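You operate a simulated robot arm through the tools that you are given. There is no shell and no other tool. Be economical: measure what you need, move in short steps, check, and stop when the job is done.

You run a simulated two-armed robot. Do the job below in one go: nothing can be reset, and whatever is moved stays where it is left.

JOB
Move the cake tray to the lower rails and start the blast freezer.
Fine: open the blast door for it; shut it, then switch on; watch till the display shows -15 C or colder; leave it running.

Only the result counts: the job must be done as asked and must still hold three seconds after the hand-in. Knocking over, shifting, dropping, spilling or breaking anything else fails it.

ROBOT AND FRAMES
Two 7-joint arms with three-finger grippers on one trunk, on a base that drives. Base frame: it is fixed to the floor where the robot stands at the start and does not move with it; the origin is under the middle of the robot, x ahead of it, y to its left, z up. Readings come in mm, rad, newtons and seconds.
The left shoulder is at the start at [90, 126, 1086], the right one opposite. With the tool pointing down near the work surface each hand reaches from about 100 to 660 mm from the robot's upright axis, wherever it stands, measured 20 degrees to its own side. Places, roughly: blast display [700, 400, 1300]; blast door [700, 200, 900]; blast switch [700, 200, 1300]; lower rails [1000, 300, 700]; pop tray [1250, -1250, 250]; upper rails [1000, 300, 1000]. Payload 2.94 kg a hand.
The TCP of each hand is the grasp point between the finger pads, 30 mm short of the fingertips. In the tool frame z runs along the fingers and y along their closing line. The gripper opens to 128 mm. The gripper's body begins 93 mm behind the TCP.
Orientation is that of the tool frame in the base frame, as a unit quaternion [x, y, z, w]. With the fingers straight down and closing along the base's y, the tool's x points along the base's -x, its y along +y and its z along -z.

CONTROLS
- The arms move only by the tool drive_tool. It takes "left_moves", "right_moves" or both (then of equal length, played together; a hand with none holds still); each is a list of rows, each a list of 7 numbers: the closure in counts, from 0 (fully open) to 255 (shut), then the shift along the tool's x, y, z in mm, then the turn, a rotation vector about the tool's x, y, z in rad. In form: [[grip, dx, dy, dz, ax, ay, az], ...]. A call has 1 to 10 rows; each row shifts and turns the commanded pose from where the row before left it, along the tool's axes as they then stand. Each row takes 0.2 s and may step no farther than 50 mm and 0.15 rad from the row before; otherwise, or with a gripper value out of range, the whole call is refused. A pose out of reach is approached as far as the arm can. The call stops where the force on the tool passes 60 N (or 10 N more than at its start, if that is more) or the arm is blocked; 0.2 s more then pass. Each finger halts on what it meets, pressing with about 26 N; the grip force reading is that of the motor and also rises with nothing between the fingers. The clock runs only during rows and for 0.2 s after the last one: add rows that do not move to give the fingers time. It gives the time, the measured TCP pose, the force on the tool (base axes), the opening and the grip force at its end, in the units of the frame above (readings bear some noise), with the torque about the TCP (base axes, N m) and any sound that the robot's microphone picked up.
- Cameras (640 x 400 px; columns grow to the right, rows downward): "scene" is now at [225.3, 17.1, 1251.7]; the picture's right is [0.17, -0.99, 0.00], its down [-0.52, -0.09, -0.85] and it looks along [0.84, 0.15, -0.53] (base axes); focal length 215 px, centre (320, 200). "left" rides on the left gripper at [69, 15, -120] in its tool frame; the picture's right is [-0.21, 0.98, 0.00], its down [-0.82, -0.18, -0.54] and it looks along [-0.53, -0.12, 0.84] (tool axes); focal length 251 px, centre (320, 200). "right" rides on the right gripper at [69, -15, -120] in its tool frame; the picture's right is [0.21, 0.98, 0.00], its down [-0.82, 0.18, -0.54] and it looks along [-0.53, 0.12, 0.84] (tool axes); focal length 251 px, centre (320, 200). There is no depth. A picture from a camera that has moved, and an enlarged one, comes with that camera's place and axes in the base frame and with its lens.
- snapshot(camera): a new picture of that camera. No time passes.
- move_column(by): slides the trunk up (or, below 0, down) by that many mm; the arms and the scene camera ride with it, the base frame stays. It gives what a move gives, with no picture.
- drive_base(legs): drives the robot by 1 to 6 legs, each [ahead, left, turn to the left] in mm, mm and rad, along the robot's own axes; the way and the turn of a leg run together, so that a leg with both is an arc; at most 1500 mm and 3.142 rad a leg. The arms and the cameras ride along, it lands a little off, and it stops where it bumps. It gives what a move gives.
- pan_tilt(pan, tilt): turns the head with the scene camera to pan (to the left, within 1.396 rad either way) and tilt (down, from -0.506 to 1.204), counted from straight ahead of the robot. It gives what a move gives.
- enlarge(camera, box): a new picture of the part [left, top, right, bottom] of that camera's present view, enlarged. No time passes.
- job_done(): hands the job in; it is judged then, once.

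Go step by step. Nothing tells you exact positions but the pictures and the camera data: compare them with the known pose of the tool, close in by small moves and look again before you grip or let go. The budget is 120 turns and 92 pictures, counting those below and the enlarged ones. Unless the task says otherwise, let go and move clear before handing in, and close with one line.

The tools are called after "Request:" as a command line: name --argument value ..., lists and objects as JSON in quotes. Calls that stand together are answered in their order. drive_tool: Moves the arms, as the interface text tells. Its arguments: {"type":"object","properties":{"left_moves":{"type":"array","items":{"type":"array","items":{"type":"number"}}},"right_moves":{"type":"array","items":{"type":"array","items":{"type":"number"}}}},"required":[]} The other tools are called the same way: move_column (by) slides the trunk up or down; drive_base (legs) drives the base; pan_tilt (pan, tilt) turns the head that bears the scene camera; snapshot (camera) takes a picture; enlarge (camera, box) takes an enlarged picture of a part of a camera's view; job_done () hands the job in.

At the start:

```text
clock: 0.0
left_position: [566.3, 334.1, 1090.3]
left_tool_rot: [0.0, 1.0, 0.0, -0.001]
left_force: [1.1, 0.5, 0.3]
left_ft_torque: [0.04, -0.02, 0.03]
left_gripper_width: 127.8
left_grasp_force: 0.1
right_position: [536.9, -171.4, 1081.7]
right_tool_rot: [0.0, 1.0, 0.0, 0.0]
right_force: [-0.2, 0.3, 0.8]
right_ft_torque: [0.0, -0.02, -0.01]
right_gripper_width: 128.0
right_grasp_force: 0.1
trunk travel left (down, up): [-300.0, 247.0]
robot x, y, heading: [-3.6, -2.1, -0.003]
head pan, tilt: [0.173, 0.555]
```

scene: 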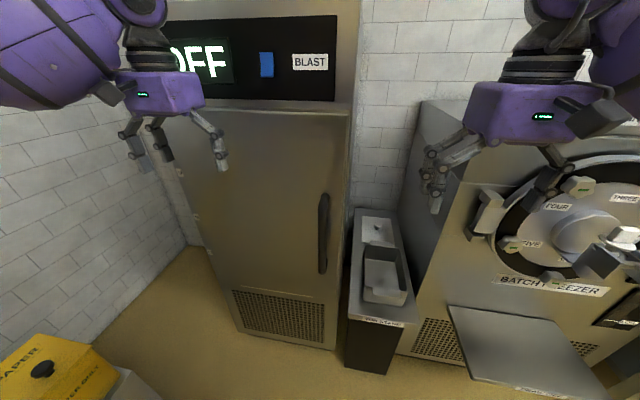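
right: 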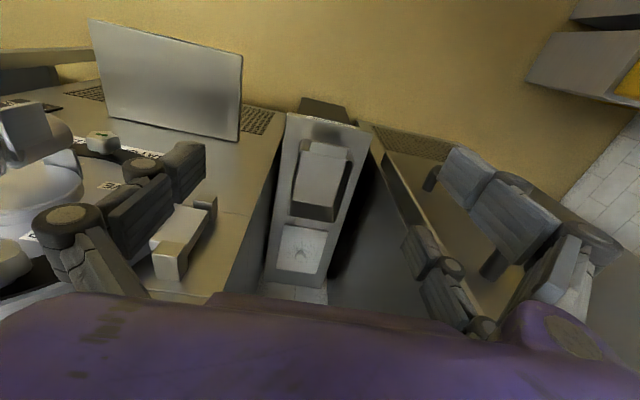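
left: 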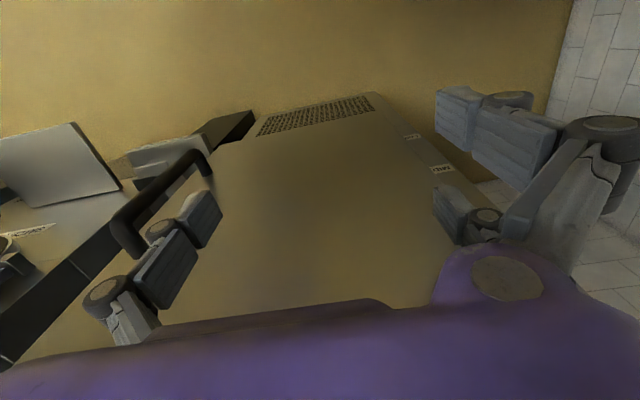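

I see the blast freezer ahead, its display showing OFF, with a blue switch and a vertical handle on the door's right side at about y=87, z=720–990. I'll look closer before moving.

Request:
enlarge --camera "scene" --box '[160, 0, 420, 160]'

Request:
enlarge --camera "scene" --box '[160, 160, 440, 400]'

Request:
enlarge --camera "left" --box '[60, 80, 500, 360]'

```text
2.46 times, centred on (290, 80) of scene
camera zoom: at [225.3, 17.1, 1251.7], right [0.17, -0.99, 0.0], down [-0.52, -0.09, -0.85], along [0.84, 0.15, -0.53], focal length 529 px, centre (394, 495)
```

zoom: 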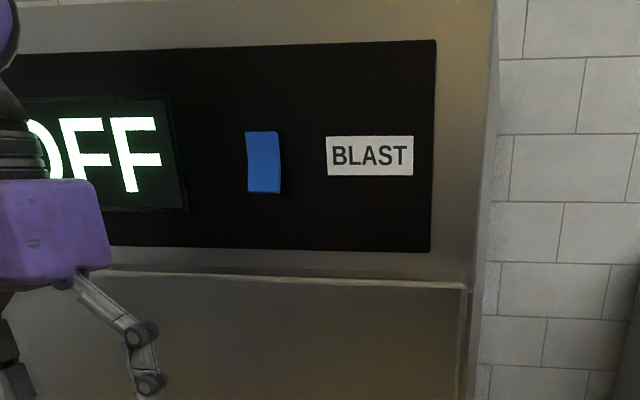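

```text
1.67 times, centred on (300, 280) of scene
camera zoom: at [225.3, 17.1, 1251.7], right [0.17, -0.99, 0.0], down [-0.52, -0.09, -0.85], along [0.84, 0.15, -0.53], focal length 358 px, centre (353, 67)
```

zoom: 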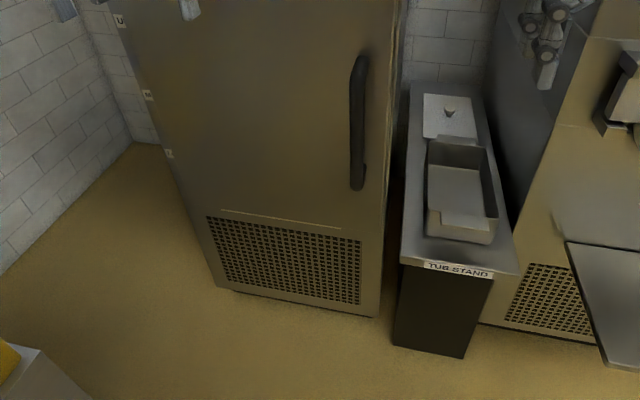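

```text
1.43 times, centred on (280, 220) of left
camera zoom: at [497.4, 348.5, 1210.8], right [0.21, 0.98, 0.0], down [0.82, -0.18, 0.54], along [0.53, -0.12, -0.84], focal length 359 px, centre (377, 171)
```

zoom: 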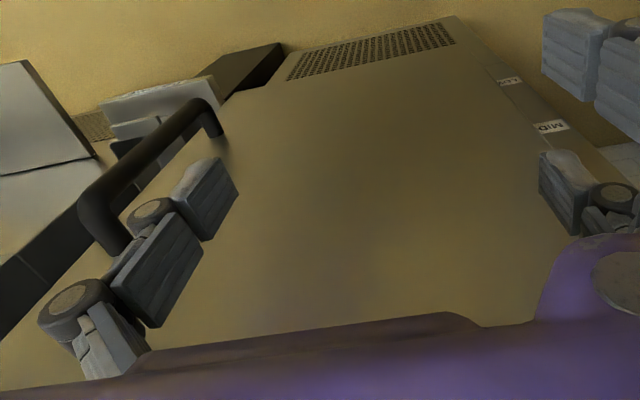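

The handle bar is at about x=637, y=85, z=720–990, the door's hinge is on the left, and rail-level labels run down the left side. I'll turn the left hand to point forward, and draw it back a little while doing so.

Request:
drive_tool --left_moves '[[0, 40, 0, 0, 0, -0.15, 0], [0, 40, 0, 0, 0, -0.15, 0], [0, 0, 0, 0, 0, -0.15, 0], [0, 0, 0, 0, 0, -0.15, 0], [0, 0, 0, 0, 0, -0.15, 0], [0, 0, 0, 0, 0, -0.15, 0], [0, 0, 0, 0, 0, -0.15, 0], [0, 0, 0, 0, 0, -0.15, 0], [0, 0, 0, 0, 0, -0.15, 0], [0, 0, 0, 0, 0, -0.15, 0]]'

Request:
drive_tool --left_moves '[[0, 0, 0, 0, 0, -0.071, 0], [0, 45, -50, 0, 0, 0, 0], [0, 45, -50, 0, 0, 0, 0], [0, 45, -50, 0, 0, 0, 0], [0, 45, -50, 0, 0, 0, 0], [0, 0, -40, 0, 0, 0, 0]]'

```text
clock: 2.2
left_position: [548.3, 377.2, 1090.2]
left_tool_rot: [-0.006, 0.79, 0.001, 0.614]
left_force: [-0.2, 0.3, 0.1]
left_ft_torque: [0.03, -0.01, 0.04]
left_gripper_width: 127.9
left_grasp_force: 0.1
left hand out of reach, approached as far as the arm can: row 6, 7, 8, 9, 10
right_position: [537.0, -173.0, 1081.4]
right_tool_rot: [0.001, 1.0, 0.0, 0.0]
right_force: [0.5, -0.3, 0.0]
right_ft_torque: [0.0, 0.01, -0.03]
right_gripper_width: 128.2
right_grasp_force: 0.1
trunk travel left (down, up): [-300.0, 247.0]
robot x, y, heading: [-3.2, 4.0, 0.0]
head pan, tilt: [0.173, 0.555]
```

```text
refused: row 2 steps farther than a row can; nothing moved
```

Too near the shoulder, the arm could not quite follow; it stands at [548, 377, 1090]. I'll finish the turn and move down and right in shorter steps.

Request:
drive_tool --left_moves '[[0, 0, 0, 0, 0, -0.071, 0], [0, 30, -35, 0, 0, 0, 0], [0, 30, -35, 0, 0, 0, 0], [0, 30, -35, 0, 0, 0, 0], [0, 30, -35, 0, 0, 0, 0]]'

Request:
snapshot --camera "scene"

```text
clock: 3.4
left_position: [581.4, 266.0, 965.8]
left_tool_rot: [-0.004, 0.765, 0.001, 0.644]
left_force: [1.1, 0.3, 0.1]
left_ft_torque: [-0.06, 0.03, 0.01]
left_gripper_width: 127.9
left_grasp_force: 0.0
left hand out of reach, approached as far as the arm can: row 1, 2, 3, 4, 5
right_position: [537.4, -171.9, 1081.0]
right_tool_rot: [0.0, 1.0, 0.0, 0.0]
right_force: [0.3, 0.2, -0.3]
right_ft_torque: [-0.01, 0.02, 0.0]
right_gripper_width: 128.2
right_grasp_force: 0.1
trunk travel left (down, up): [-300.0, 247.0]
robot x, y, heading: [1.0, 2.1, -0.0]
head pan, tilt: [0.173, 0.555]
```

```text
85 pictures are left
camera scene: at [226.3, 16.9, 1251.5], right [0.17, -0.99, 0.0], down [-0.52, -0.09, -0.85], along [0.84, 0.15, -0.53], focal length 215 px, centre (320, 200)
```

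scene: 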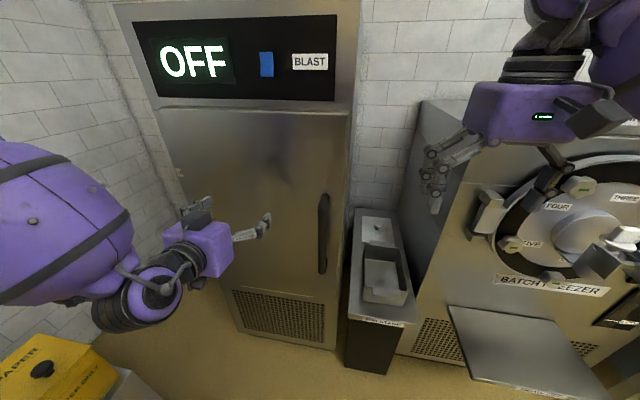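

The hand points nearly forward but is cramped, so the base needs to stand farther back. I'll back up 170 mm and see.

Request:
drive_base --legs '[[-170, 0, 0]]'

Request:
drive_tool --left_moves '[[0, 10, -30, 35, 0, 0, 0], [0, 10, -30, 35, 0, 0, 0], [0, 10, -30, 35, 0, 0, 0], [0, 10, -40, 0, 0, 0, 0], [0, 0, -40, 0, 0, 0, 0]]'

```text
clock: 4.9
left_position: [413.6, 266.0, 965.9]
left_tool_rot: [-0.004, 0.767, 0.001, 0.642]
left_force: [0.0, 0.7, -0.3]
left_ft_torque: [0.0, -0.01, 0.01]
left_gripper_width: 127.9
left_grasp_force: 0.0
right_position: [368.3, -172.5, 1082.0]
right_tool_rot: [0.0, 1.0, 0.0, 0.0]
right_force: [-0.4, 0.2, 0.3]
right_ft_torque: [0.01, 0.0, -0.04]
right_gripper_width: 127.9
right_grasp_force: 0.0
trunk travel left (down, up): [-300.0, 247.0]
robot x, y, heading: [-167.4, 1.3, 0.003]
head pan, tilt: [0.173, 0.555]
```

```text
clock: 6.1
left_position: [506.3, 126.3, 918.6]
left_tool_rot: [-0.004, 0.766, 0.002, 0.643]
left_force: [-0.2, -0.2, -0.6]
left_ft_torque: [-0.01, 0.02, -0.03]
left_gripper_width: 128.0
left_grasp_force: 0.1
left hand out of reach, approached as far as the arm can: row 5
right_position: [368.4, -171.6, 1082.8]
right_tool_rot: [0.0, 1.0, 0.0, 0.0]
right_force: [0.1, 0.2, 0.0]
right_ft_torque: [0.0, -0.01, 0.0]
right_gripper_width: 128.0
right_grasp_force: 0.1
trunk travel left (down, up): [-300.0, 247.0]
robot x, y, heading: [-168.7, 1.2, -0.001]
head pan, tilt: [0.173, 0.555]
```

The hand is now at [506, 126, 919], still tilted 10°. I'll go forward with the levelling turn and look with the hand camera.

Request:
drive_tool --left_moves '[[0, 0, -20, 20, 0, -0.09, 0], [0, 0, -20, 20, 0, -0.083, 0], [0, 0, 0, 0, 0, 0, 0]]'

Request:
snapshot --camera "left"

Request:
snapshot --camera "scene"

```text
clock: 6.9
left_position: [529.8, 137.8, 944.9]
left_tool_rot: [-0.003, 0.708, 0.001, 0.707]
left_force: [-0.8, -0.2, 0.5]
left_ft_torque: [0.02, -0.01, -0.02]
left_gripper_width: 127.9
left_grasp_force: 0.2
left hand out of reach, approached as far as the arm can: row 1, 2
right_position: [367.4, -172.2, 1081.4]
right_tool_rot: [0.0, 1.0, 0.0, -0.001]
right_force: [0.0, 1.2, -0.1]
right_ft_torque: [0.0, -0.04, 0.0]
right_gripper_width: 127.6
right_grasp_force: 0.1
trunk travel left (down, up): [-300.0, 247.0]
robot x, y, heading: [-168.1, -0.4, -0.008]
head pan, tilt: [0.173, 0.555]
```

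```text
84 pictures are left
camera left: at [410.1, 152.5, 876.1], right [-0.01, 0.98, 0.21], down [-0.54, -0.18, 0.82], along [0.84, -0.11, 0.53], focal length 251 px, centre (320, 200)
```

left: 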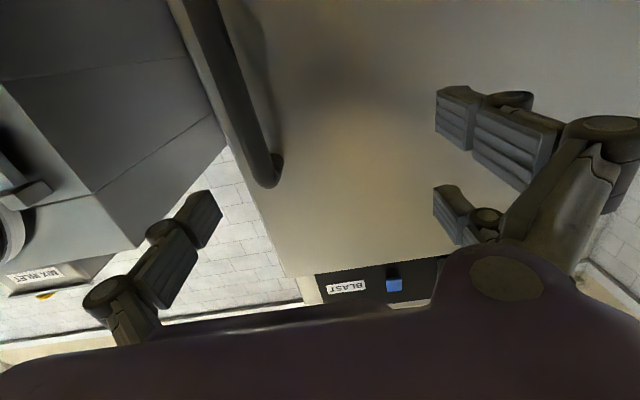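

```text
83 pictures are left
camera scene: at [57.2, 17.1, 1251.7], right [0.17, -0.99, 0.0], down [-0.52, -0.09, -0.85], along [0.84, 0.15, -0.53], focal length 215 px, centre (320, 200)
```

scene: 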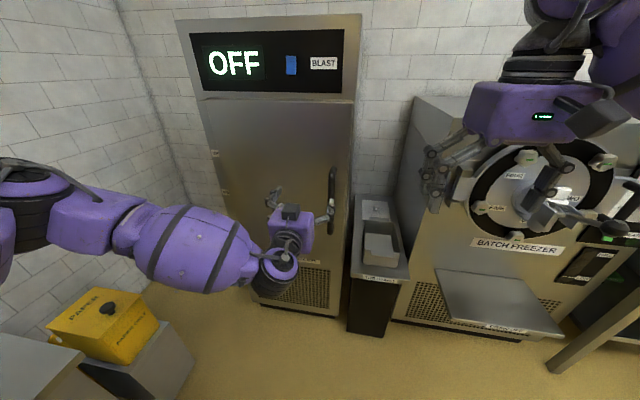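

The handle bar triangulates to y≈77, x≈640; the hand is at y=138 and can't go farther right from here. I'll shift the base 60 mm right.

Request:
drive_base --legs '[[0, -60, 0]]'

Request:
snapshot --camera "left"

```text
clock: 8.1
left_position: [530.1, 78.7, 945.7]
left_tool_rot: [-0.003, 0.708, 0.001, 0.706]
left_force: [-0.6, -0.5, 1.0]
left_ft_torque: [0.02, 0.03, 0.01]
left_gripper_width: 127.8
left_grasp_force: 0.1
right_position: [369.0, -232.3, 1081.1]
right_tool_rot: [-0.001, 1.0, -0.001, 0.0]
right_force: [-0.1, -1.2, 0.6]
right_ft_torque: [0.0, 0.0, 0.01]
right_gripper_width: 128.0
right_grasp_force: 0.1
trunk travel left (down, up): [-300.0, 247.0]
robot x, y, heading: [-166.6, -60.2, -0.002]
head pan, tilt: [0.173, 0.555]
```

```text
82 pictures are left
camera left: at [409.9, 93.1, 876.0], right [-0.01, 0.98, 0.21], down [-0.54, -0.18, 0.82], along [0.84, -0.11, 0.53], focal length 251 px, centre (320, 200)
```

left: 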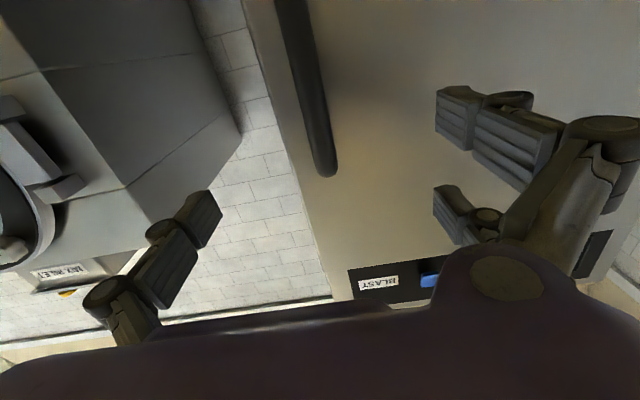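

The bar lies between the fingers. I'll advance to it and lower slightly, in steps.

Request:
drive_tool --left_moves '[[0, 15, 0, 30, 0, 0, 0], [0, 15, 0, 30, 0, 0, 0], [0, 0, 0, 25, 0, 0, 0], [0, 0, 0, 0, 0, 0, 0]]'

Request:
snapshot --camera "left"

```text
clock: 9.1
left_position: [597.0, 114.9, 938.1]
left_tool_rot: [-0.003, 0.709, 0.0, 0.706]
left_force: [-0.5, 0.3, 0.3]
left_ft_torque: [-0.01, 0.0, -0.02]
left_gripper_width: 128.0
left_grasp_force: 0.1
left hand out of reach, approached as far as the arm can: row 1, 2, 3
right_position: [368.7, -232.0, 1081.6]
right_tool_rot: [-0.001, 1.0, 0.0, 0.001]
right_force: [-0.1, 0.4, -0.1]
right_ft_torque: [0.01, -0.04, -0.01]
right_gripper_width: 128.2
right_grasp_force: 0.1
trunk travel left (down, up): [-300.0, 247.0]
robot x, y, heading: [-164.0, -58.6, -0.001]
head pan, tilt: [0.173, 0.555]
```

```text
81 pictures are left
camera left: at [476.3, 128.5, 869.5], right [0.0, 0.98, 0.21], down [-0.54, -0.18, 0.82], along [0.84, -0.11, 0.53], focal length 251 px, centre (320, 200)
```

left: 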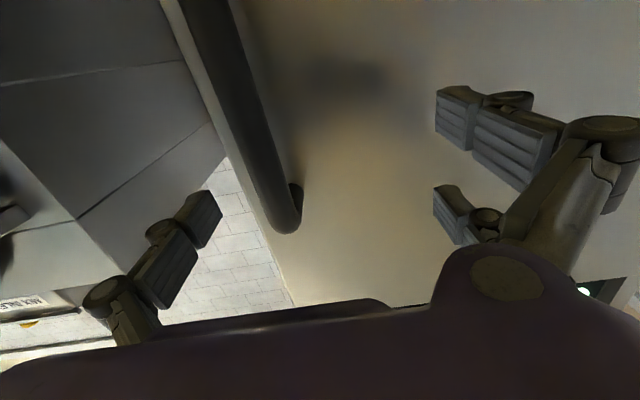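

The arm prefers y farther left of the robot, so I'll use the base to finish: 38 mm right, then 40 mm ahead, putting the bar between the pads.

Request:
drive_base --legs '[[0, -38, 0], [42, 0, 0]]'

Request:
snapshot --camera "left"

```text
clock: 10.6
left_position: [638.4, 76.3, 938.7]
left_tool_rot: [-0.002, 0.708, 0.001, 0.706]
left_force: [-1.2, 0.6, -1.1]
left_ft_torque: [-0.02, -0.04, 0.0]
left_gripper_width: 127.9
left_grasp_force: 0.1
right_position: [410.4, -268.7, 1081.3]
right_tool_rot: [-0.001, 1.0, -0.001, 0.0]
right_force: [0.8, -0.2, -1.2]
right_ft_torque: [0.01, 0.07, -0.02]
right_gripper_width: 128.0
right_grasp_force: 0.0
trunk travel left (down, up): [-300.0, 247.0]
robot x, y, heading: [-126.9, -99.4, 0.002]
head pan, tilt: [0.173, 0.555]
```

```text
80 pictures are left
camera left: at [517.8, 91.0, 869.0], right [0.0, 0.98, 0.21], down [-0.54, -0.18, 0.82], along [0.84, -0.11, 0.52], focal length 251 px, centre (320, 200)
```

left: 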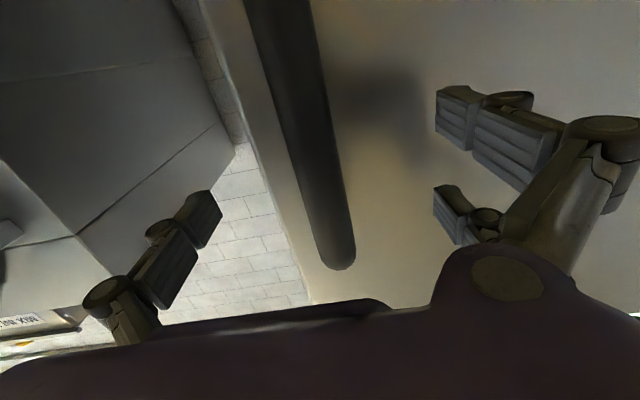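

The bar sits right at the grasp point. Closing the grip.

Request:
drive_tool --left_moves '[[255, 0, 0, 0, 0, 0, 0], [255, 0, 0, 0, 0, 0, 0], [255, 0, 0, 0, 0, 0, 0], [255, 0, 0, 0, 0, 0, 0]]'

Request:
snapshot --camera "left"

```text
clock: 11.6
left_position: [638.5, 81.8, 937.7]
left_tool_rot: [-0.006, 0.708, 0.003, 0.706]
left_force: [2.1, 10.4, 1.7]
left_ft_torque: [-0.52, 0.47, -0.15]
left_gripper_width: 20.1
left_grasp_force: 42.7
right_position: [411.0, -267.9, 1081.4]
right_tool_rot: [-0.001, 1.0, -0.001, 0.0]
right_force: [0.2, 0.5, -0.8]
right_ft_torque: [-0.03, 0.0, 0.01]
right_gripper_width: 128.0
right_grasp_force: 0.1
trunk travel left (down, up): [-300.0, 247.0]
robot x, y, heading: [-123.0, -97.2, 0.004]
head pan, tilt: [0.173, 0.555]
```

```text
79 pictures are left
camera left: at [517.8, 94.2, 869.3], right [-0.01, 0.98, 0.21], down [-0.54, -0.18, 0.82], along [0.84, -0.1, 0.53], focal length 251 px, centre (320, 200)
```

left: 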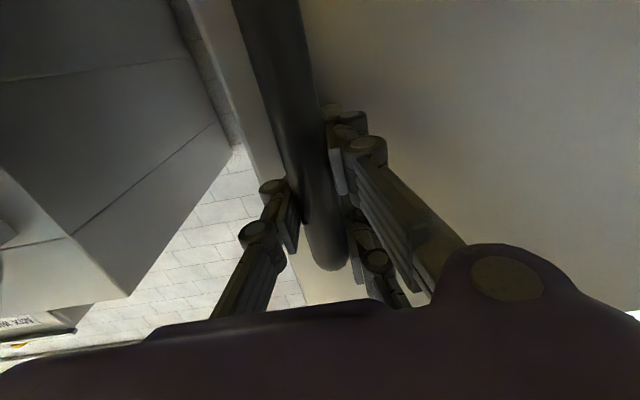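

Gripped, with the bar about 20 mm thick. I'll pull by backing the base a little and check that the door comes.

Request:
drive_base --legs '[[-80, 3, 0]]'

Request:
snapshot --camera "scene"

```text
clock: 12.7
left_position: [563.2, 104.6, 936.2]
left_tool_rot: [-0.018, 0.708, 0.02, 0.706]
left_force: [0.3, 5.2, -5.6]
left_ft_torque: [-0.92, 0.24, 0.33]
left_gripper_width: 20.0
left_grasp_force: 39.2
right_position: [333.7, -261.6, 1082.1]
right_tool_rot: [-0.004, 1.0, 0.0, 0.001]
right_force: [0.7, -0.9, -0.3]
right_ft_torque: [0.02, 0.02, -0.03]
right_gripper_width: 128.2
right_grasp_force: 0.0
trunk travel left (down, up): [-300.0, 247.0]
robot x, y, heading: [-204.0, -90.7, 0.01]
head pan, tilt: [0.173, 0.555]
stopped in leg 1: the force on the tool passed its limit at 63 N (the readings are from after the stop); the commanded pose is now the measured one
```

```text
78 pictures are left
camera scene: at [21.6, -74.4, 1251.7], right [0.18, -0.98, 0.0], down [-0.52, -0.09, -0.85], along [0.84, 0.15, -0.53], focal length 215 px, centre (320, 200)
```

scene: 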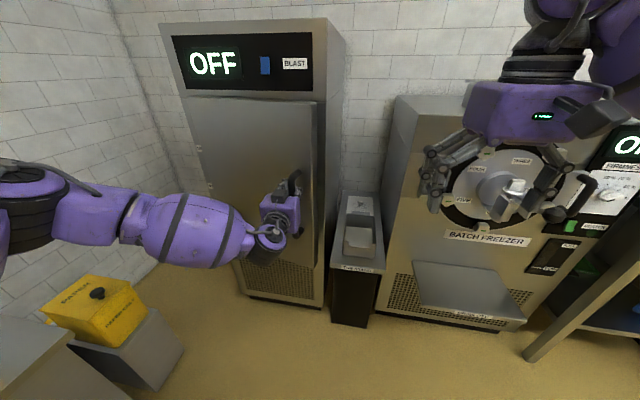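

The door is ajar about 10° and the pull works. I'll continue along its arc.

Request:
drive_base --legs '[[-50, 20, 0], [-50, 27, 0]]'

```text
clock: 14.2
left_position: [469.3, 159.9, 936.2]
left_tool_rot: [-0.021, 0.707, 0.022, 0.707]
left_force: [30.6, 35.1, -8.7]
left_ft_torque: [-0.32, 0.05, -0.84]
left_gripper_width: 20.5
left_grasp_force: 39.0
right_position: [237.6, -212.6, 1079.9]
right_tool_rot: [-0.002, 1.0, -0.002, -0.002]
right_force: [-0.7, 0.1, 0.0]
right_ft_torque: [0.0, -0.03, 0.0]
right_gripper_width: 127.8
right_grasp_force: 0.1
trunk travel left (down, up): [-300.0, 247.0]
robot x, y, heading: [-301.9, -51.9, 0.006]
head pan, tilt: [0.173, 0.555]
```

The door is open about 25°. I'll continue along the arc.

Request:
drive_base --legs '[[-40, 40, 0], [-38, 38, 0], [-30, 32, 0]]'

Request:
snapshot --camera "scene"

```text
clock: 16.4
left_position: [362.3, 265.9, 937.4]
left_tool_rot: [-0.02, 0.705, 0.024, 0.708]
left_force: [28.6, 15.2, -1.6]
left_ft_torque: [-1.14, 0.35, -0.06]
left_gripper_width: 20.5
left_grasp_force: 45.1
right_position: [128.2, -106.7, 1080.1]
right_tool_rot: [-0.003, 1.0, -0.001, -0.001]
right_force: [-0.6, 1.6, -0.7]
right_ft_torque: [-0.04, -0.03, -0.01]
right_gripper_width: 128.1
right_grasp_force: 0.0
trunk travel left (down, up): [-300.0, 247.0]
robot x, y, heading: [-410.2, 62.7, 0.004]
head pan, tilt: [0.173, 0.555]
```

```text
77 pictures are left
camera scene: at [-182.7, 82.1, 1251.0], right [0.18, -0.98, 0.0], down [-0.52, -0.09, -0.85], along [0.84, 0.15, -0.53], focal length 215 px, centre (320, 200)
```

scene: 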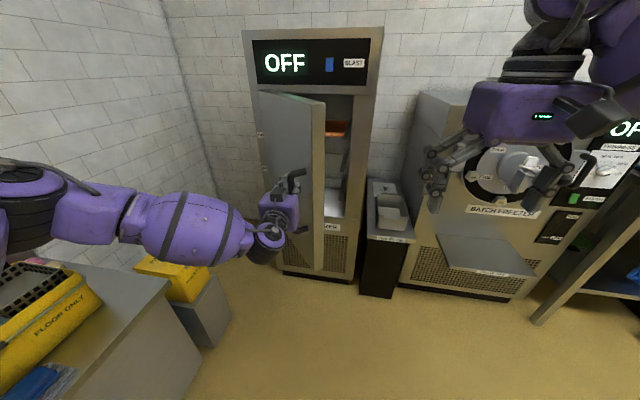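

The door is open about 45° and its inside is coming into view. I'll continue to about 60°, with the base clear of the bench on the left.

Request:
drive_base --legs '[[-36, 45, 0], [-30, 50, 0]]'

Request:
drive_base --legs '[[-18, 55, 0], [-8, 50, 0]]'

Request:
snapshot --camera "scene"

```text
clock: 18.2
left_position: [294.1, 358.2, 939.2]
left_tool_rot: [-0.019, 0.704, 0.025, 0.709]
left_force: [-0.2, 0.9, 0.5]
left_ft_torque: [-0.01, -0.02, 0.0]
left_gripper_width: 0.2
left_grasp_force: 3.0
right_position: [59.9, -12.8, 1082.6]
right_tool_rot: [-0.002, 1.0, 0.0, -0.001]
right_force: [0.6, 0.8, 0.8]
right_ft_torque: [0.0, 0.01, 0.03]
right_gripper_width: 127.8
right_grasp_force: 0.0
trunk travel left (down, up): [-300.0, 247.0]
robot x, y, heading: [-475.0, 158.6, 0.005]
head pan, tilt: [0.173, 0.555]
```

```text
clock: 20.1
left_position: [266.6, 463.1, 939.5]
left_tool_rot: [-0.019, 0.705, 0.025, 0.709]
left_force: [0.0, 0.7, 0.9]
left_ft_torque: [0.01, 0.06, -0.01]
left_gripper_width: 0.1
left_grasp_force: 3.3
right_position: [33.1, 90.7, 1081.3]
right_tool_rot: [-0.003, 1.0, 0.001, -0.001]
right_force: [-0.2, -0.2, -0.4]
right_ft_torque: [0.0, 0.01, -0.01]
right_gripper_width: 128.0
right_grasp_force: 0.0
trunk travel left (down, up): [-300.0, 247.0]
robot x, y, heading: [-501.6, 261.3, 0.005]
head pan, tilt: [0.173, 0.555]
```

```text
76 pictures are left
camera scene: at [-278.6, 278.9, 1251.7], right [0.18, -0.98, 0.0], down [-0.52, -0.09, -0.85], along [0.84, 0.15, -0.53], focal length 215 px, centre (320, 200)
```

scene: 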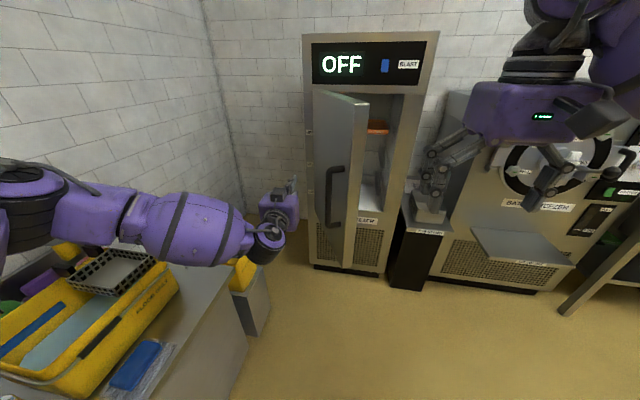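

The grip slipped off at about 55° open, but the door stays put. Next I'll bring the closed left hand round the door's edge to the inside and push the door farther open with the side of the fingers.

Request:
drive_base --legs '[[-40, 0, 0], [0, -320, 0], [170, 0, 0]]'

Request:
snapshot --camera "scene"

Request:
snapshot --camera "left"

```text
clock: 25.0
left_position: [397.9, 148.0, 939.7]
left_tool_rot: [-0.02, 0.704, 0.026, 0.709]
left_force: [1.0, 0.0, -0.2]
left_ft_torque: [-0.02, 0.0, 0.01]
left_gripper_width: 0.1
left_grasp_force: 2.6
right_position: [167.2, -226.2, 1081.9]
right_tool_rot: [-0.005, 1.0, 0.0, 0.0]
right_force: [0.1, 1.2, 0.2]
right_ft_torque: [0.0, 0.01, -0.02]
right_gripper_width: 128.1
right_grasp_force: 0.0
trunk travel left (down, up): [-300.0, 247.0]
robot x, y, heading: [-371.8, -59.6, 0.006]
head pan, tilt: [0.173, 0.555]
```

```text
75 pictures are left
camera scene: at [-145.6, -38.6, 1251.6], right [0.18, -0.98, 0.0], down [-0.52, -0.1, -0.85], along [0.84, 0.15, -0.53], focal length 215 px, centre (320, 200)
```

scene: 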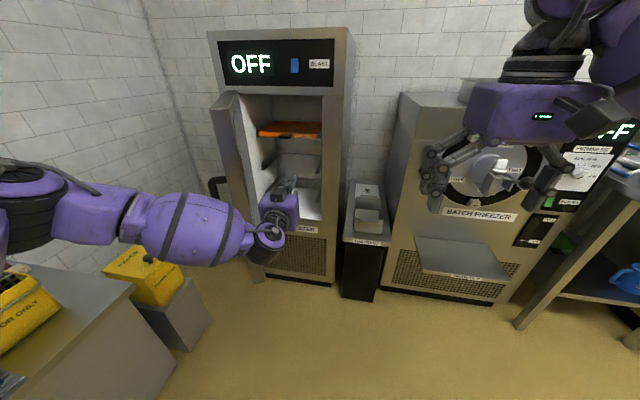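

```text
74 pictures are left
camera left: at [277.9, 155.5, 869.8], right [-0.07, 0.97, 0.22], down [-0.53, -0.22, 0.82], along [0.84, -0.07, 0.53], focal length 251 px, centre (320, 200)
```

left: 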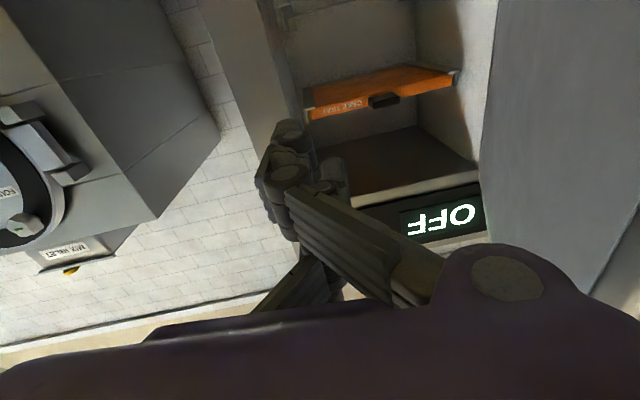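

The hand is inside the door edge, and I can see the orange cake tray with a small front pull. Now I'll push the door left.

Request:
drive_base --legs '[[0, 250, 0], [-20, 170, 0]]'

Request:
snapshot --camera "scene"

```text
clock: 26.8
left_position: [391.6, 261.3, 935.4]
left_tool_rot: [-0.014, 0.709, 0.016, 0.704]
left_force: [0.3, 1.8, 0.1]
left_ft_torque: [-0.02, 0.0, -0.1]
left_gripper_width: 0.0
left_grasp_force: 2.7
right_position: [164.4, -98.7, 1082.7]
right_tool_rot: [-0.004, 1.0, -0.001, 0.002]
right_force: [0.1, 0.3, 0.8]
right_ft_torque: [-0.03, -0.02, 0.02]
right_gripper_width: 128.0
right_grasp_force: 0.1
trunk travel left (down, up): [-300.0, 247.0]
robot x, y, heading: [-372.4, 68.5, 0.012]
head pan, tilt: [0.173, 0.555]
stopped in leg 1: the force on the tool passed its limit at 71 N (the readings are from after the stop); the commanded pose is now the measured one
```

```text
73 pictures are left
camera scene: at [-148.7, 88.1, 1251.9], right [0.18, -0.98, 0.0], down [-0.52, -0.1, -0.85], along [0.84, 0.15, -0.53], focal length 215 px, centre (320, 200)
```

scene: 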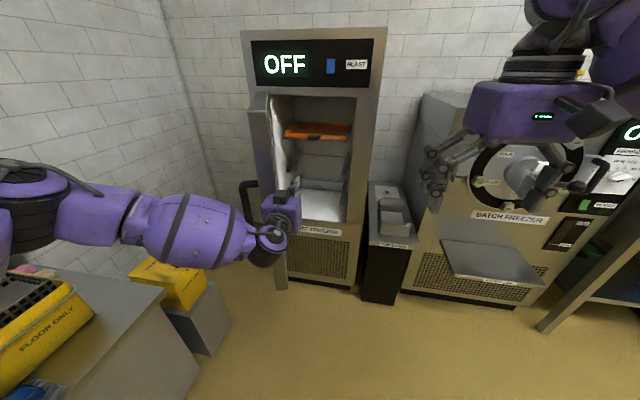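

The first bump tripped the force limit, though the door seems to have swung farther. I'll continue in small legs.

Request:
drive_base --legs '[[0, 40, 0], [0, 40, 0], [0, 40, 0], [0, 40, 0], [0, 40, 0]]'

Request:
snapshot --camera "scene"

```text
clock: 28.1
left_position: [391.9, 305.1, 937.9]
left_tool_rot: [-0.015, 0.707, 0.018, 0.707]
left_force: [-3.9, 0.8, 1.4]
left_ft_torque: [-0.01, 0.0, 0.08]
left_gripper_width: 0.0
left_grasp_force: 2.9
right_position: [165.4, -56.8, 1082.2]
right_tool_rot: [-0.005, 1.0, 0.001, -0.001]
right_force: [-0.1, -0.9, -0.2]
right_ft_torque: [0.0, -0.04, -0.02]
right_gripper_width: 128.2
right_grasp_force: 0.1
trunk travel left (down, up): [-300.0, 247.0]
robot x, y, heading: [-373.3, 108.9, 0.013]
head pan, tilt: [0.173, 0.555]
stopped in leg 2: the robot was blocked; the commanded pose is now the measured one
```

```text
72 pictures are left
camera scene: at [-148.5, 128.7, 1251.8], right [0.18, -0.98, 0.0], down [-0.52, -0.1, -0.85], along [0.84, 0.15, -0.53], focal length 215 px, centre (320, 200)
```

scene: 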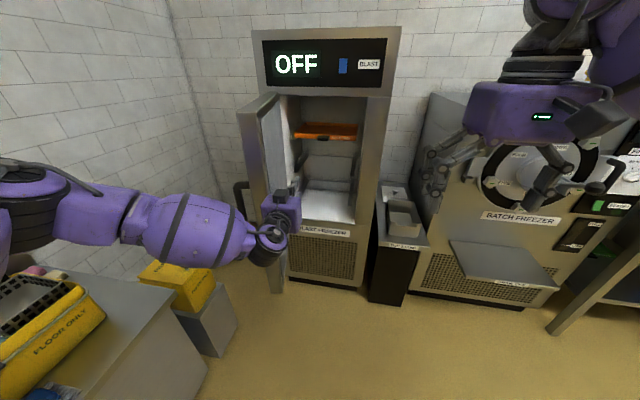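

The base got blocked at about 75° open, with forces low. I'll push with the arm instead to see how the door responds.

Request:
drive_tool --left_moves '[[255, 0, 25, 0, 0, 0, 0], [255, 0, 25, 0, 0, 0, 0], [255, 0, 25, 0, 0, 0, 0], [255, 0, 25, 0, 0, 0, 0]]'

Request:
snapshot --camera "scene"

Request:
snapshot --camera "left"

```text
clock: 28.8
left_position: [380.9, 360.5, 938.1]
left_tool_rot: [-0.015, 0.707, 0.018, 0.706]
left_force: [-32.4, -1.8, 10.6]
left_ft_torque: [0.53, -0.33, 1.6]
left_gripper_width: 0.0
left_grasp_force: 2.7
right_position: [160.4, -56.5, 1083.3]
right_tool_rot: [-0.006, 1.0, 0.001, 0.003]
right_force: [0.4, -0.4, -0.2]
right_ft_torque: [0.01, -0.01, 0.03]
right_gripper_width: 128.0
right_grasp_force: 0.0
trunk travel left (down, up): [-300.0, 247.0]
robot x, y, heading: [-378.4, 111.4, 0.016]
head pan, tilt: [0.173, 0.555]
stopped in row 3 (left hand): the force on the tool passed its limit at 64 N (the readings are from after the stop); the commanded pose is now the measured one
```

```text
71 pictures are left
camera scene: at [-154.6, 128.5, 1252.8], right [0.18, -0.98, 0.0], down [-0.51, -0.1, -0.85], along [0.84, 0.16, -0.52], focal length 215 px, centre (320, 200)
```

scene: 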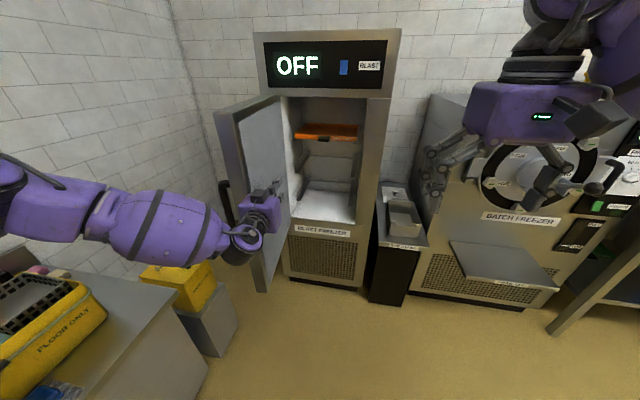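

```text
70 pictures are left
camera left: at [259.7, 370.0, 868.8], right [-0.04, 0.97, 0.22], down [-0.53, -0.21, 0.82], along [0.85, -0.08, 0.53], focal length 251 px, centre (320, 200)
```

left: 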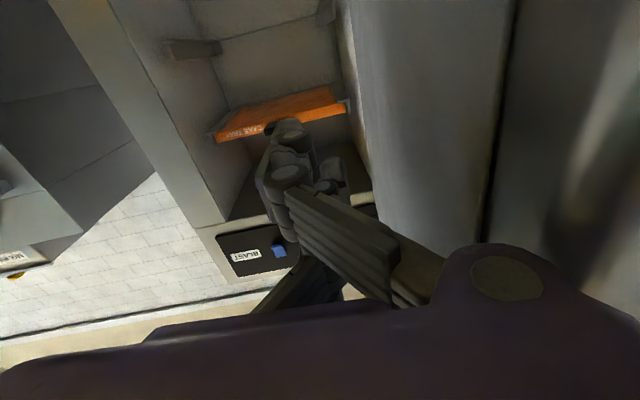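

The door is at about 80° and the gripper body is rubbing on the edge. I'll draw back 50 mm and keep pushing left.

Request:
drive_tool --left_moves '[[255, 0, -10, -30, 0, 0, 0], [255, 0, 0, -30, 0, 0, 0], [255, 0, 20, 0, 0, 0, 0], [255, 0, 25, 0, 0, 0, 0], [255, 0, 25, 0, 0, 0, 0], [255, 0, 25, 0, 0, 0, 0], [255, 0, 25, 0, 0, 0, 0], [255, 0, 25, 0, 0, 0, 0]]'

Request:
snapshot --camera "scene"

```text
clock: 30.6
left_position: [318.9, 494.4, 934.6]
left_tool_rot: [-0.016, 0.71, 0.019, 0.704]
left_force: [1.3, 0.0, -0.5]
left_ft_torque: [0.01, 0.01, -0.01]
left_gripper_width: 0.0
left_grasp_force: 2.9
right_position: [163.7, -55.3, 1082.4]
right_tool_rot: [-0.005, 1.0, 0.0, 0.0]
right_force: [0.0, 0.7, -0.4]
right_ft_torque: [-0.05, -0.02, 0.0]
right_gripper_width: 128.0
right_grasp_force: 0.0
trunk travel left (down, up): [-300.0, 247.0]
robot x, y, heading: [-373.9, 109.8, 0.009]
head pan, tilt: [0.173, 0.555]
```

```text
69 pictures are left
camera scene: at [-149.3, 129.6, 1251.7], right [0.18, -0.98, 0.0], down [-0.52, -0.1, -0.85], along [0.84, 0.15, -0.53], focal length 215 px, centre (320, 200)
```

scene: 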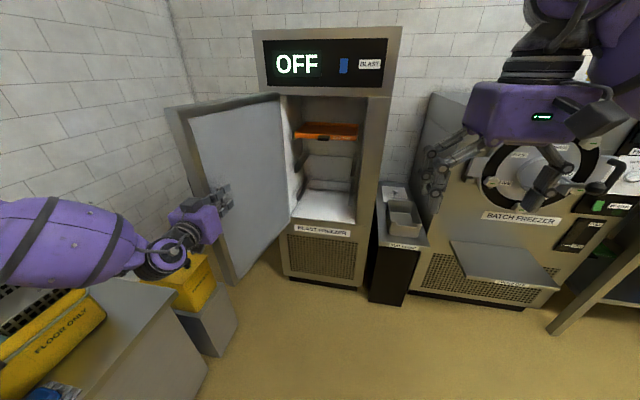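

That works: the door is past 100°. I'll push on left and forward.

Request:
drive_tool --left_moves '[[255, 0, 25, 5, 0, 0, 0], [255, 0, 25, 10, 0, 0, 0], [255, 0, 25, 10, 0, 0, 0], [255, 0, 25, 15, 0, 0, 0], [255, 0, 25, 15, 0, 0, 0], [255, 0, 25, 15, 0, 0, 0], [255, 0, 25, 20, 0, 0, 0], [255, 0, 25, 20, 0, 0, 0]]'

Request:
snapshot --camera "scene"

```text
clock: 31.5
left_position: [339.8, 547.9, 930.3]
left_tool_rot: [0.0, 0.715, 0.003, 0.699]
left_force: [-13.6, -18.5, 4.2]
left_ft_torque: [0.29, -0.3, -0.27]
left_gripper_width: 0.1
left_grasp_force: 2.6
right_position: [163.1, -58.4, 1082.0]
right_tool_rot: [-0.004, 1.0, 0.001, 0.001]
right_force: [0.1, 0.7, 0.5]
right_ft_torque: [-0.1, 0.03, 0.01]
right_gripper_width: 127.7
right_grasp_force: 0.0
trunk travel left (down, up): [-300.0, 247.0]
robot x, y, heading: [-377.4, 107.1, 0.006]
head pan, tilt: [0.173, 0.555]
stopped in row 4 (left hand): the force on the tool passed its limit at 78 N (the readings are from after the stop); the commanded pose is now the measured one
```

```text
68 pictures are left
camera scene: at [-150.9, 127.5, 1252.0], right [0.18, -0.98, 0.0], down [-0.52, -0.09, -0.85], along [0.84, 0.15, -0.53], focal length 215 px, centre (320, 200)
```

scene: 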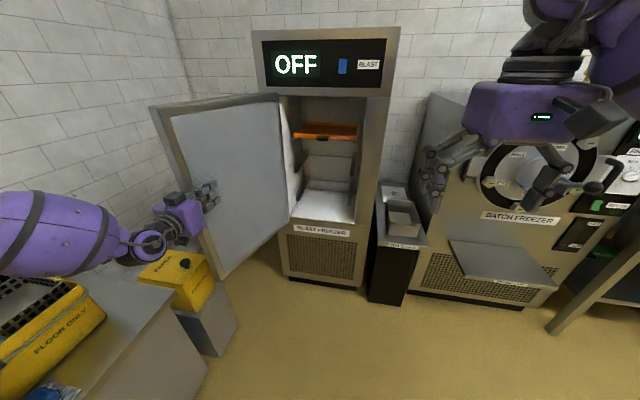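

The door is at roughly 113° but the force spiked; I'll see whether it yields to slower pushing or has reached its stop.

Request:
drive_tool --left_moves '[[255, 0, 12, 5, 0, 0, 0], [255, 0, 12, 5, 0, 0, 0], [255, 0, 12, 6, 0, 0, 0], [255, 0, 12, 6, 0, 0, 0], [255, 0, 12, 6, 0, 0, 0], [255, 0, 12, 8, 0, 0, 0], [255, 0, 12, 8, 0, 0, 0], [255, 0, 12, 8, 0, 0, 0]]'

Request:
snapshot --camera "scene"

```text
clock: 32.0
left_position: [346.4, 546.8, 927.2]
left_tool_rot: [0.008, 0.719, -0.006, 0.695]
left_force: [-15.9, -22.2, 5.5]
left_ft_torque: [0.25, -0.44, -0.19]
left_gripper_width: 0.0
left_grasp_force: 4.2
right_position: [162.4, -60.0, 1082.4]
right_tool_rot: [-0.004, 1.0, 0.001, 0.001]
right_force: [0.0, 0.6, -0.3]
right_ft_torque: [-0.12, 0.06, -0.01]
right_gripper_width: 128.1
right_grasp_force: 0.1
trunk travel left (down, up): [-300.0, 247.0]
robot x, y, heading: [-373.8, 111.4, 0.007]
head pan, tilt: [0.173, 0.555]
stopped in row 2 (left hand): the force on the tool passed its limit at 66 N (the readings are from after the stop); the commanded pose is now the measured one
```

```text
67 pictures are left
camera scene: at [-150.5, 126.1, 1251.8], right [0.18, -0.98, 0.0], down [-0.52, -0.09, -0.85], along [0.84, 0.15, -0.53], focal length 215 px, centre (320, 200)
```

scene: 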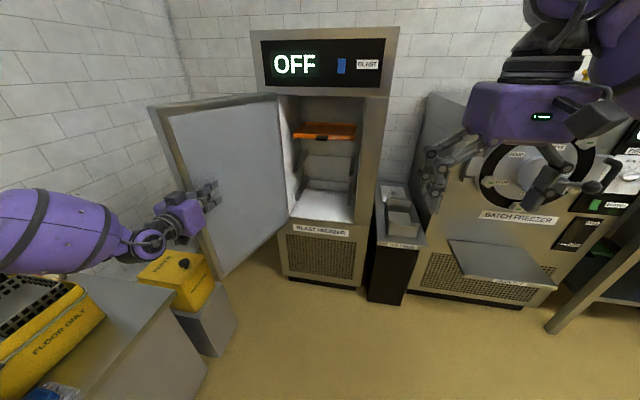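

That is the door's stop, about 115°, wide enough. I'll draw the left hand back and inspect the tray closely.

Request:
drive_tool --left_moves '[[255, 0, -25, -25, 0, 0, 0], [255, 0, -30, -25, 0, 0, 0], [255, 0, -30, -25, 0, 0, 0], [200, 0, -40, -15, 0, 0, 0], [100, 0, -40, 0, 0, 0, 0], [0, 0, -40, 0, 0, 0, 0]]'

Request:
pan_tilt --pan 0.0 --tilt 0.45

Request:
snapshot --camera "scene"

```text
clock: 33.4
left_position: [253.0, 350.0, 928.3]
left_tool_rot: [0.005, 0.72, -0.002, 0.694]
left_force: [0.4, 0.3, 0.0]
left_ft_torque: [-0.06, 0.03, 0.01]
left_gripper_width: 77.1
left_grasp_force: 0.1
right_position: [162.9, -60.8, 1080.6]
right_tool_rot: [-0.004, 1.0, 0.0, 0.0]
right_force: [0.6, -0.3, -0.3]
right_ft_torque: [0.02, 0.01, -0.01]
right_gripper_width: 128.2
right_grasp_force: 0.0
trunk travel left (down, up): [-300.0, 247.0]
robot x, y, heading: [-373.7, 109.5, 0.004]
head pan, tilt: [0.173, 0.555]
```

```text
clock: 34.1
left_position: [254.0, 350.1, 929.9]
left_tool_rot: [0.004, 0.719, -0.002, 0.695]
left_force: [0.7, -0.1, 0.0]
left_ft_torque: [0.02, 0.01, -0.02]
left_gripper_width: 127.9
left_grasp_force: 0.0
right_position: [162.8, -60.4, 1081.5]
right_tool_rot: [-0.003, 1.0, 0.0, 0.001]
right_force: [0.3, 0.3, 0.6]
right_ft_torque: [0.02, 0.01, 0.02]
right_gripper_width: 128.1
right_grasp_force: 0.2
trunk travel left (down, up): [-300.0, 247.0]
robot x, y, heading: [-373.0, 109.2, 0.006]
head pan, tilt: [0.0, 0.45]
```

```text
66 pictures are left
camera scene: at [-146.2, 111.7, 1261.2], right [0.01, -1.0, 0.0], down [-0.44, 0.0, -0.9], along [0.9, 0.01, -0.44], focal length 215 px, centre (320, 200)
```

scene: 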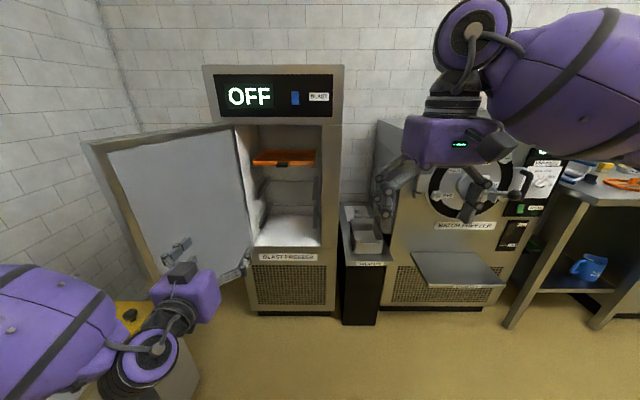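

Request:
enlarge --camera "scene" --box '[220, 70, 360, 270]'

Request:
enlarge --camera "scene" --box '[235, 115, 345, 185]'

```text
2.00 times, centred on (290, 170) of scene
camera zoom: at [-146.2, 111.7, 1261.2], right [0.01, -1.0, 0.0], down [-0.44, 0.0, -0.9], along [0.9, 0.01, -0.44], focal length 430 px, centre (380, 260)
```

zoom: 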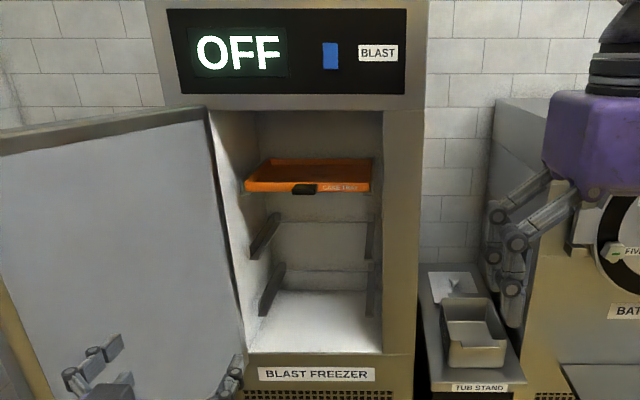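

```text
5.71 times, centred on (290, 150) of scene
camera zoom: at [-146.2, 111.7, 1261.2], right [0.01, -1.0, 0.0], down [-0.44, 0.0, -0.9], along [0.9, 0.01, -0.44], focal length 1228 px, centre (491, 486)
```

zoom: 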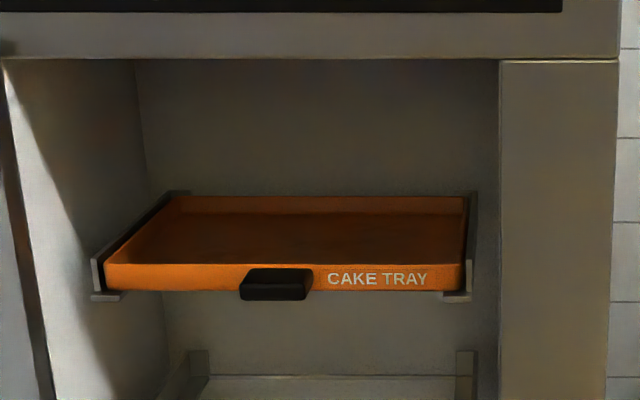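

The empty orange tray sits on the top of three rail levels (z≈1000, 840, 690) with a black pull tab in front at about [725, 278, 1000]. I'll raise and extend the left hand, then drive closer with a slight left turn so the elbow clears the door.

Request:
drive_tool --left_moves '[[0, -15, 0, 25, 0, -0.034, 0], [0, -15, 0, 25, 0, 0, 0], [0, -15, 0, 25, 0, 0, 0], [0, -15, 0, 25, 0, 0, 0], [0, -8, 0, 0, 0, 0, 0]]'

Request:
drive_base --legs '[[0, 0, 0.145], [0, -223, 0], [200, 0, 0]]'

Request:
snapshot --camera "scene"

Request:
snapshot --camera "left"

```text
clock: 35.3
left_position: [354.2, 349.2, 996.3]
left_tool_rot: [0.004, 0.707, -0.002, 0.707]
left_force: [0.6, 0.2, 0.4]
left_ft_torque: [0.0, 0.01, 0.01]
left_gripper_width: 128.0
left_grasp_force: 0.1
right_position: [163.5, -59.1, 1081.6]
right_tool_rot: [-0.003, 1.0, 0.0, 0.001]
right_force: [-1.0, -1.0, -0.2]
right_ft_torque: [0.01, 0.0, 0.0]
right_gripper_width: 127.9
right_grasp_force: 0.0
trunk travel left (down, up): [-300.0, 247.0]
robot x, y, heading: [-372.5, 110.1, 0.003]
head pan, tilt: [0.0, 0.45]
```

```text
clock: 39.7
left_position: [543.9, 263.4, 994.9]
left_tool_rot: [-0.046, 0.706, 0.048, 0.705]
left_force: [0.3, 0.4, -1.2]
left_ft_torque: [0.0, -0.02, 0.0]
left_gripper_width: 127.9
left_grasp_force: 0.1
right_position: [413.5, -170.2, 1081.1]
right_tool_rot: [-0.077, 0.997, 0.0, 0.0]
right_force: [-0.8, -0.1, 0.3]
right_ft_torque: [-0.02, 0.0, 0.01]
right_gripper_width: 128.1
right_grasp_force: 0.0
trunk travel left (down, up): [-300.0, 247.0]
robot x, y, heading: [-146.9, -82.9, 0.157]
head pan, tilt: [0.0, 0.45]
```

```text
63 pictures are left
camera scene: at [82.9, -45.4, 1261.1], right [0.15, -0.99, 0.0], down [-0.43, -0.07, -0.9], along [0.89, 0.14, -0.44], focal length 215 px, centre (320, 200)
```

scene: 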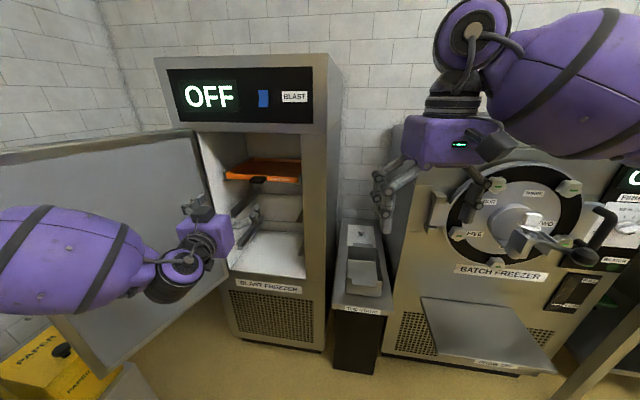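

```text
62 pictures are left
camera left: at [421.7, 260.8, 925.6], right [-0.13, 0.97, 0.22], down [-0.51, -0.25, 0.82], along [0.85, 0.0, 0.53], focal length 251 px, centre (320, 200)
```

left: 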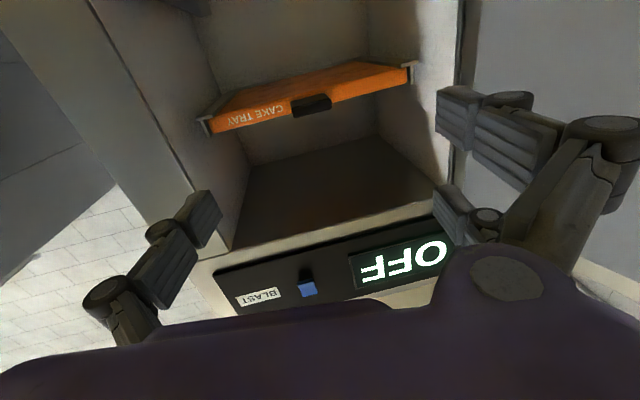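

Two views agree: the tab's front face is at about [758, 282, 994]. I'll drive ahead 120 mm and straighten the hand's yaw to face the tray.

Request:
drive_base --legs '[[125, 0, 0]]'

Request:
drive_tool --left_moves '[[60, 0, 0, 0, 0.07, 0, 0], [60, 0, 0, 0, 0.063, 0, 0], [60, 0, 0, 0, 0, 0, 0]]'

Request:
snapshot --camera "left"

Request:
snapshot --camera "scene"

```text
clock: 41.0
left_position: [666.5, 280.9, 995.0]
left_tool_rot: [-0.048, 0.706, 0.048, 0.705]
left_force: [-0.6, -0.3, -0.1]
left_ft_torque: [0.0, -0.05, 0.0]
left_gripper_width: 128.1
left_grasp_force: 0.0
right_position: [537.0, -150.6, 1081.4]
right_tool_rot: [-0.076, 0.997, -0.001, 0.0]
right_force: [0.7, -0.5, -0.3]
right_ft_torque: [-0.02, 0.0, 0.03]
right_gripper_width: 127.8
right_grasp_force: 0.0
trunk travel left (down, up): [-300.0, 247.0]
robot x, y, heading: [-20.5, -69.2, 0.15]
head pan, tilt: [0.0, 0.45]
```

```text
clock: 41.8
left_position: [665.5, 282.9, 995.6]
left_tool_rot: [-0.001, 0.707, 0.002, 0.707]
left_force: [-0.4, 1.1, -0.4]
left_ft_torque: [-0.02, -0.02, 0.0]
left_gripper_width: 97.8
left_grasp_force: 0.0
right_position: [535.6, -151.4, 1081.8]
right_tool_rot: [-0.076, 0.997, 0.0, 0.001]
right_force: [0.4, -0.1, -0.4]
right_ft_torque: [0.02, -0.03, 0.0]
right_gripper_width: 128.1
right_grasp_force: 0.0
trunk travel left (down, up): [-300.0, 247.0]
robot x, y, heading: [-22.6, -63.0, 0.151]
head pan, tilt: [0.0, 0.45]
```

```text
61 pictures are left
camera left: at [545.2, 295.6, 926.1], right [0.0, 0.98, 0.22], down [-0.54, -0.18, 0.82], along [0.84, -0.11, 0.53], focal length 251 px, centre (320, 200)
```

left: 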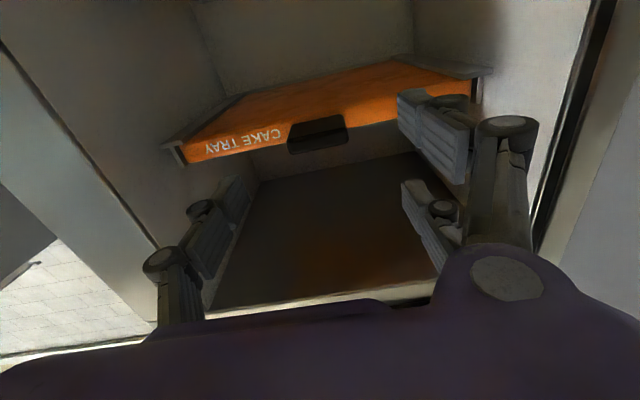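

```text
60 pictures are left
camera scene: at [205.4, -26.7, 1261.2], right [0.15, -0.99, 0.0], down [-0.43, -0.07, -0.9], along [0.89, 0.14, -0.44], focal length 215 px, centre (320, 200)
```

scene: 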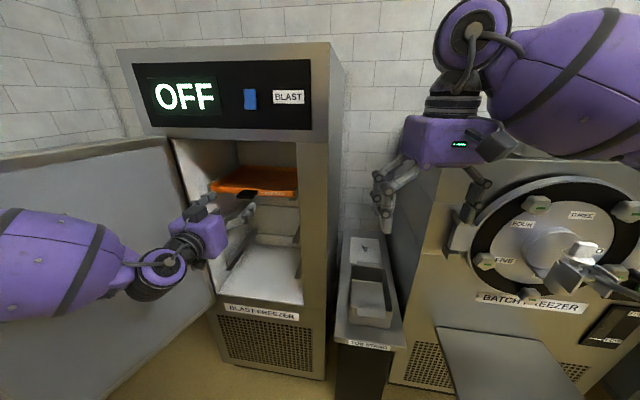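

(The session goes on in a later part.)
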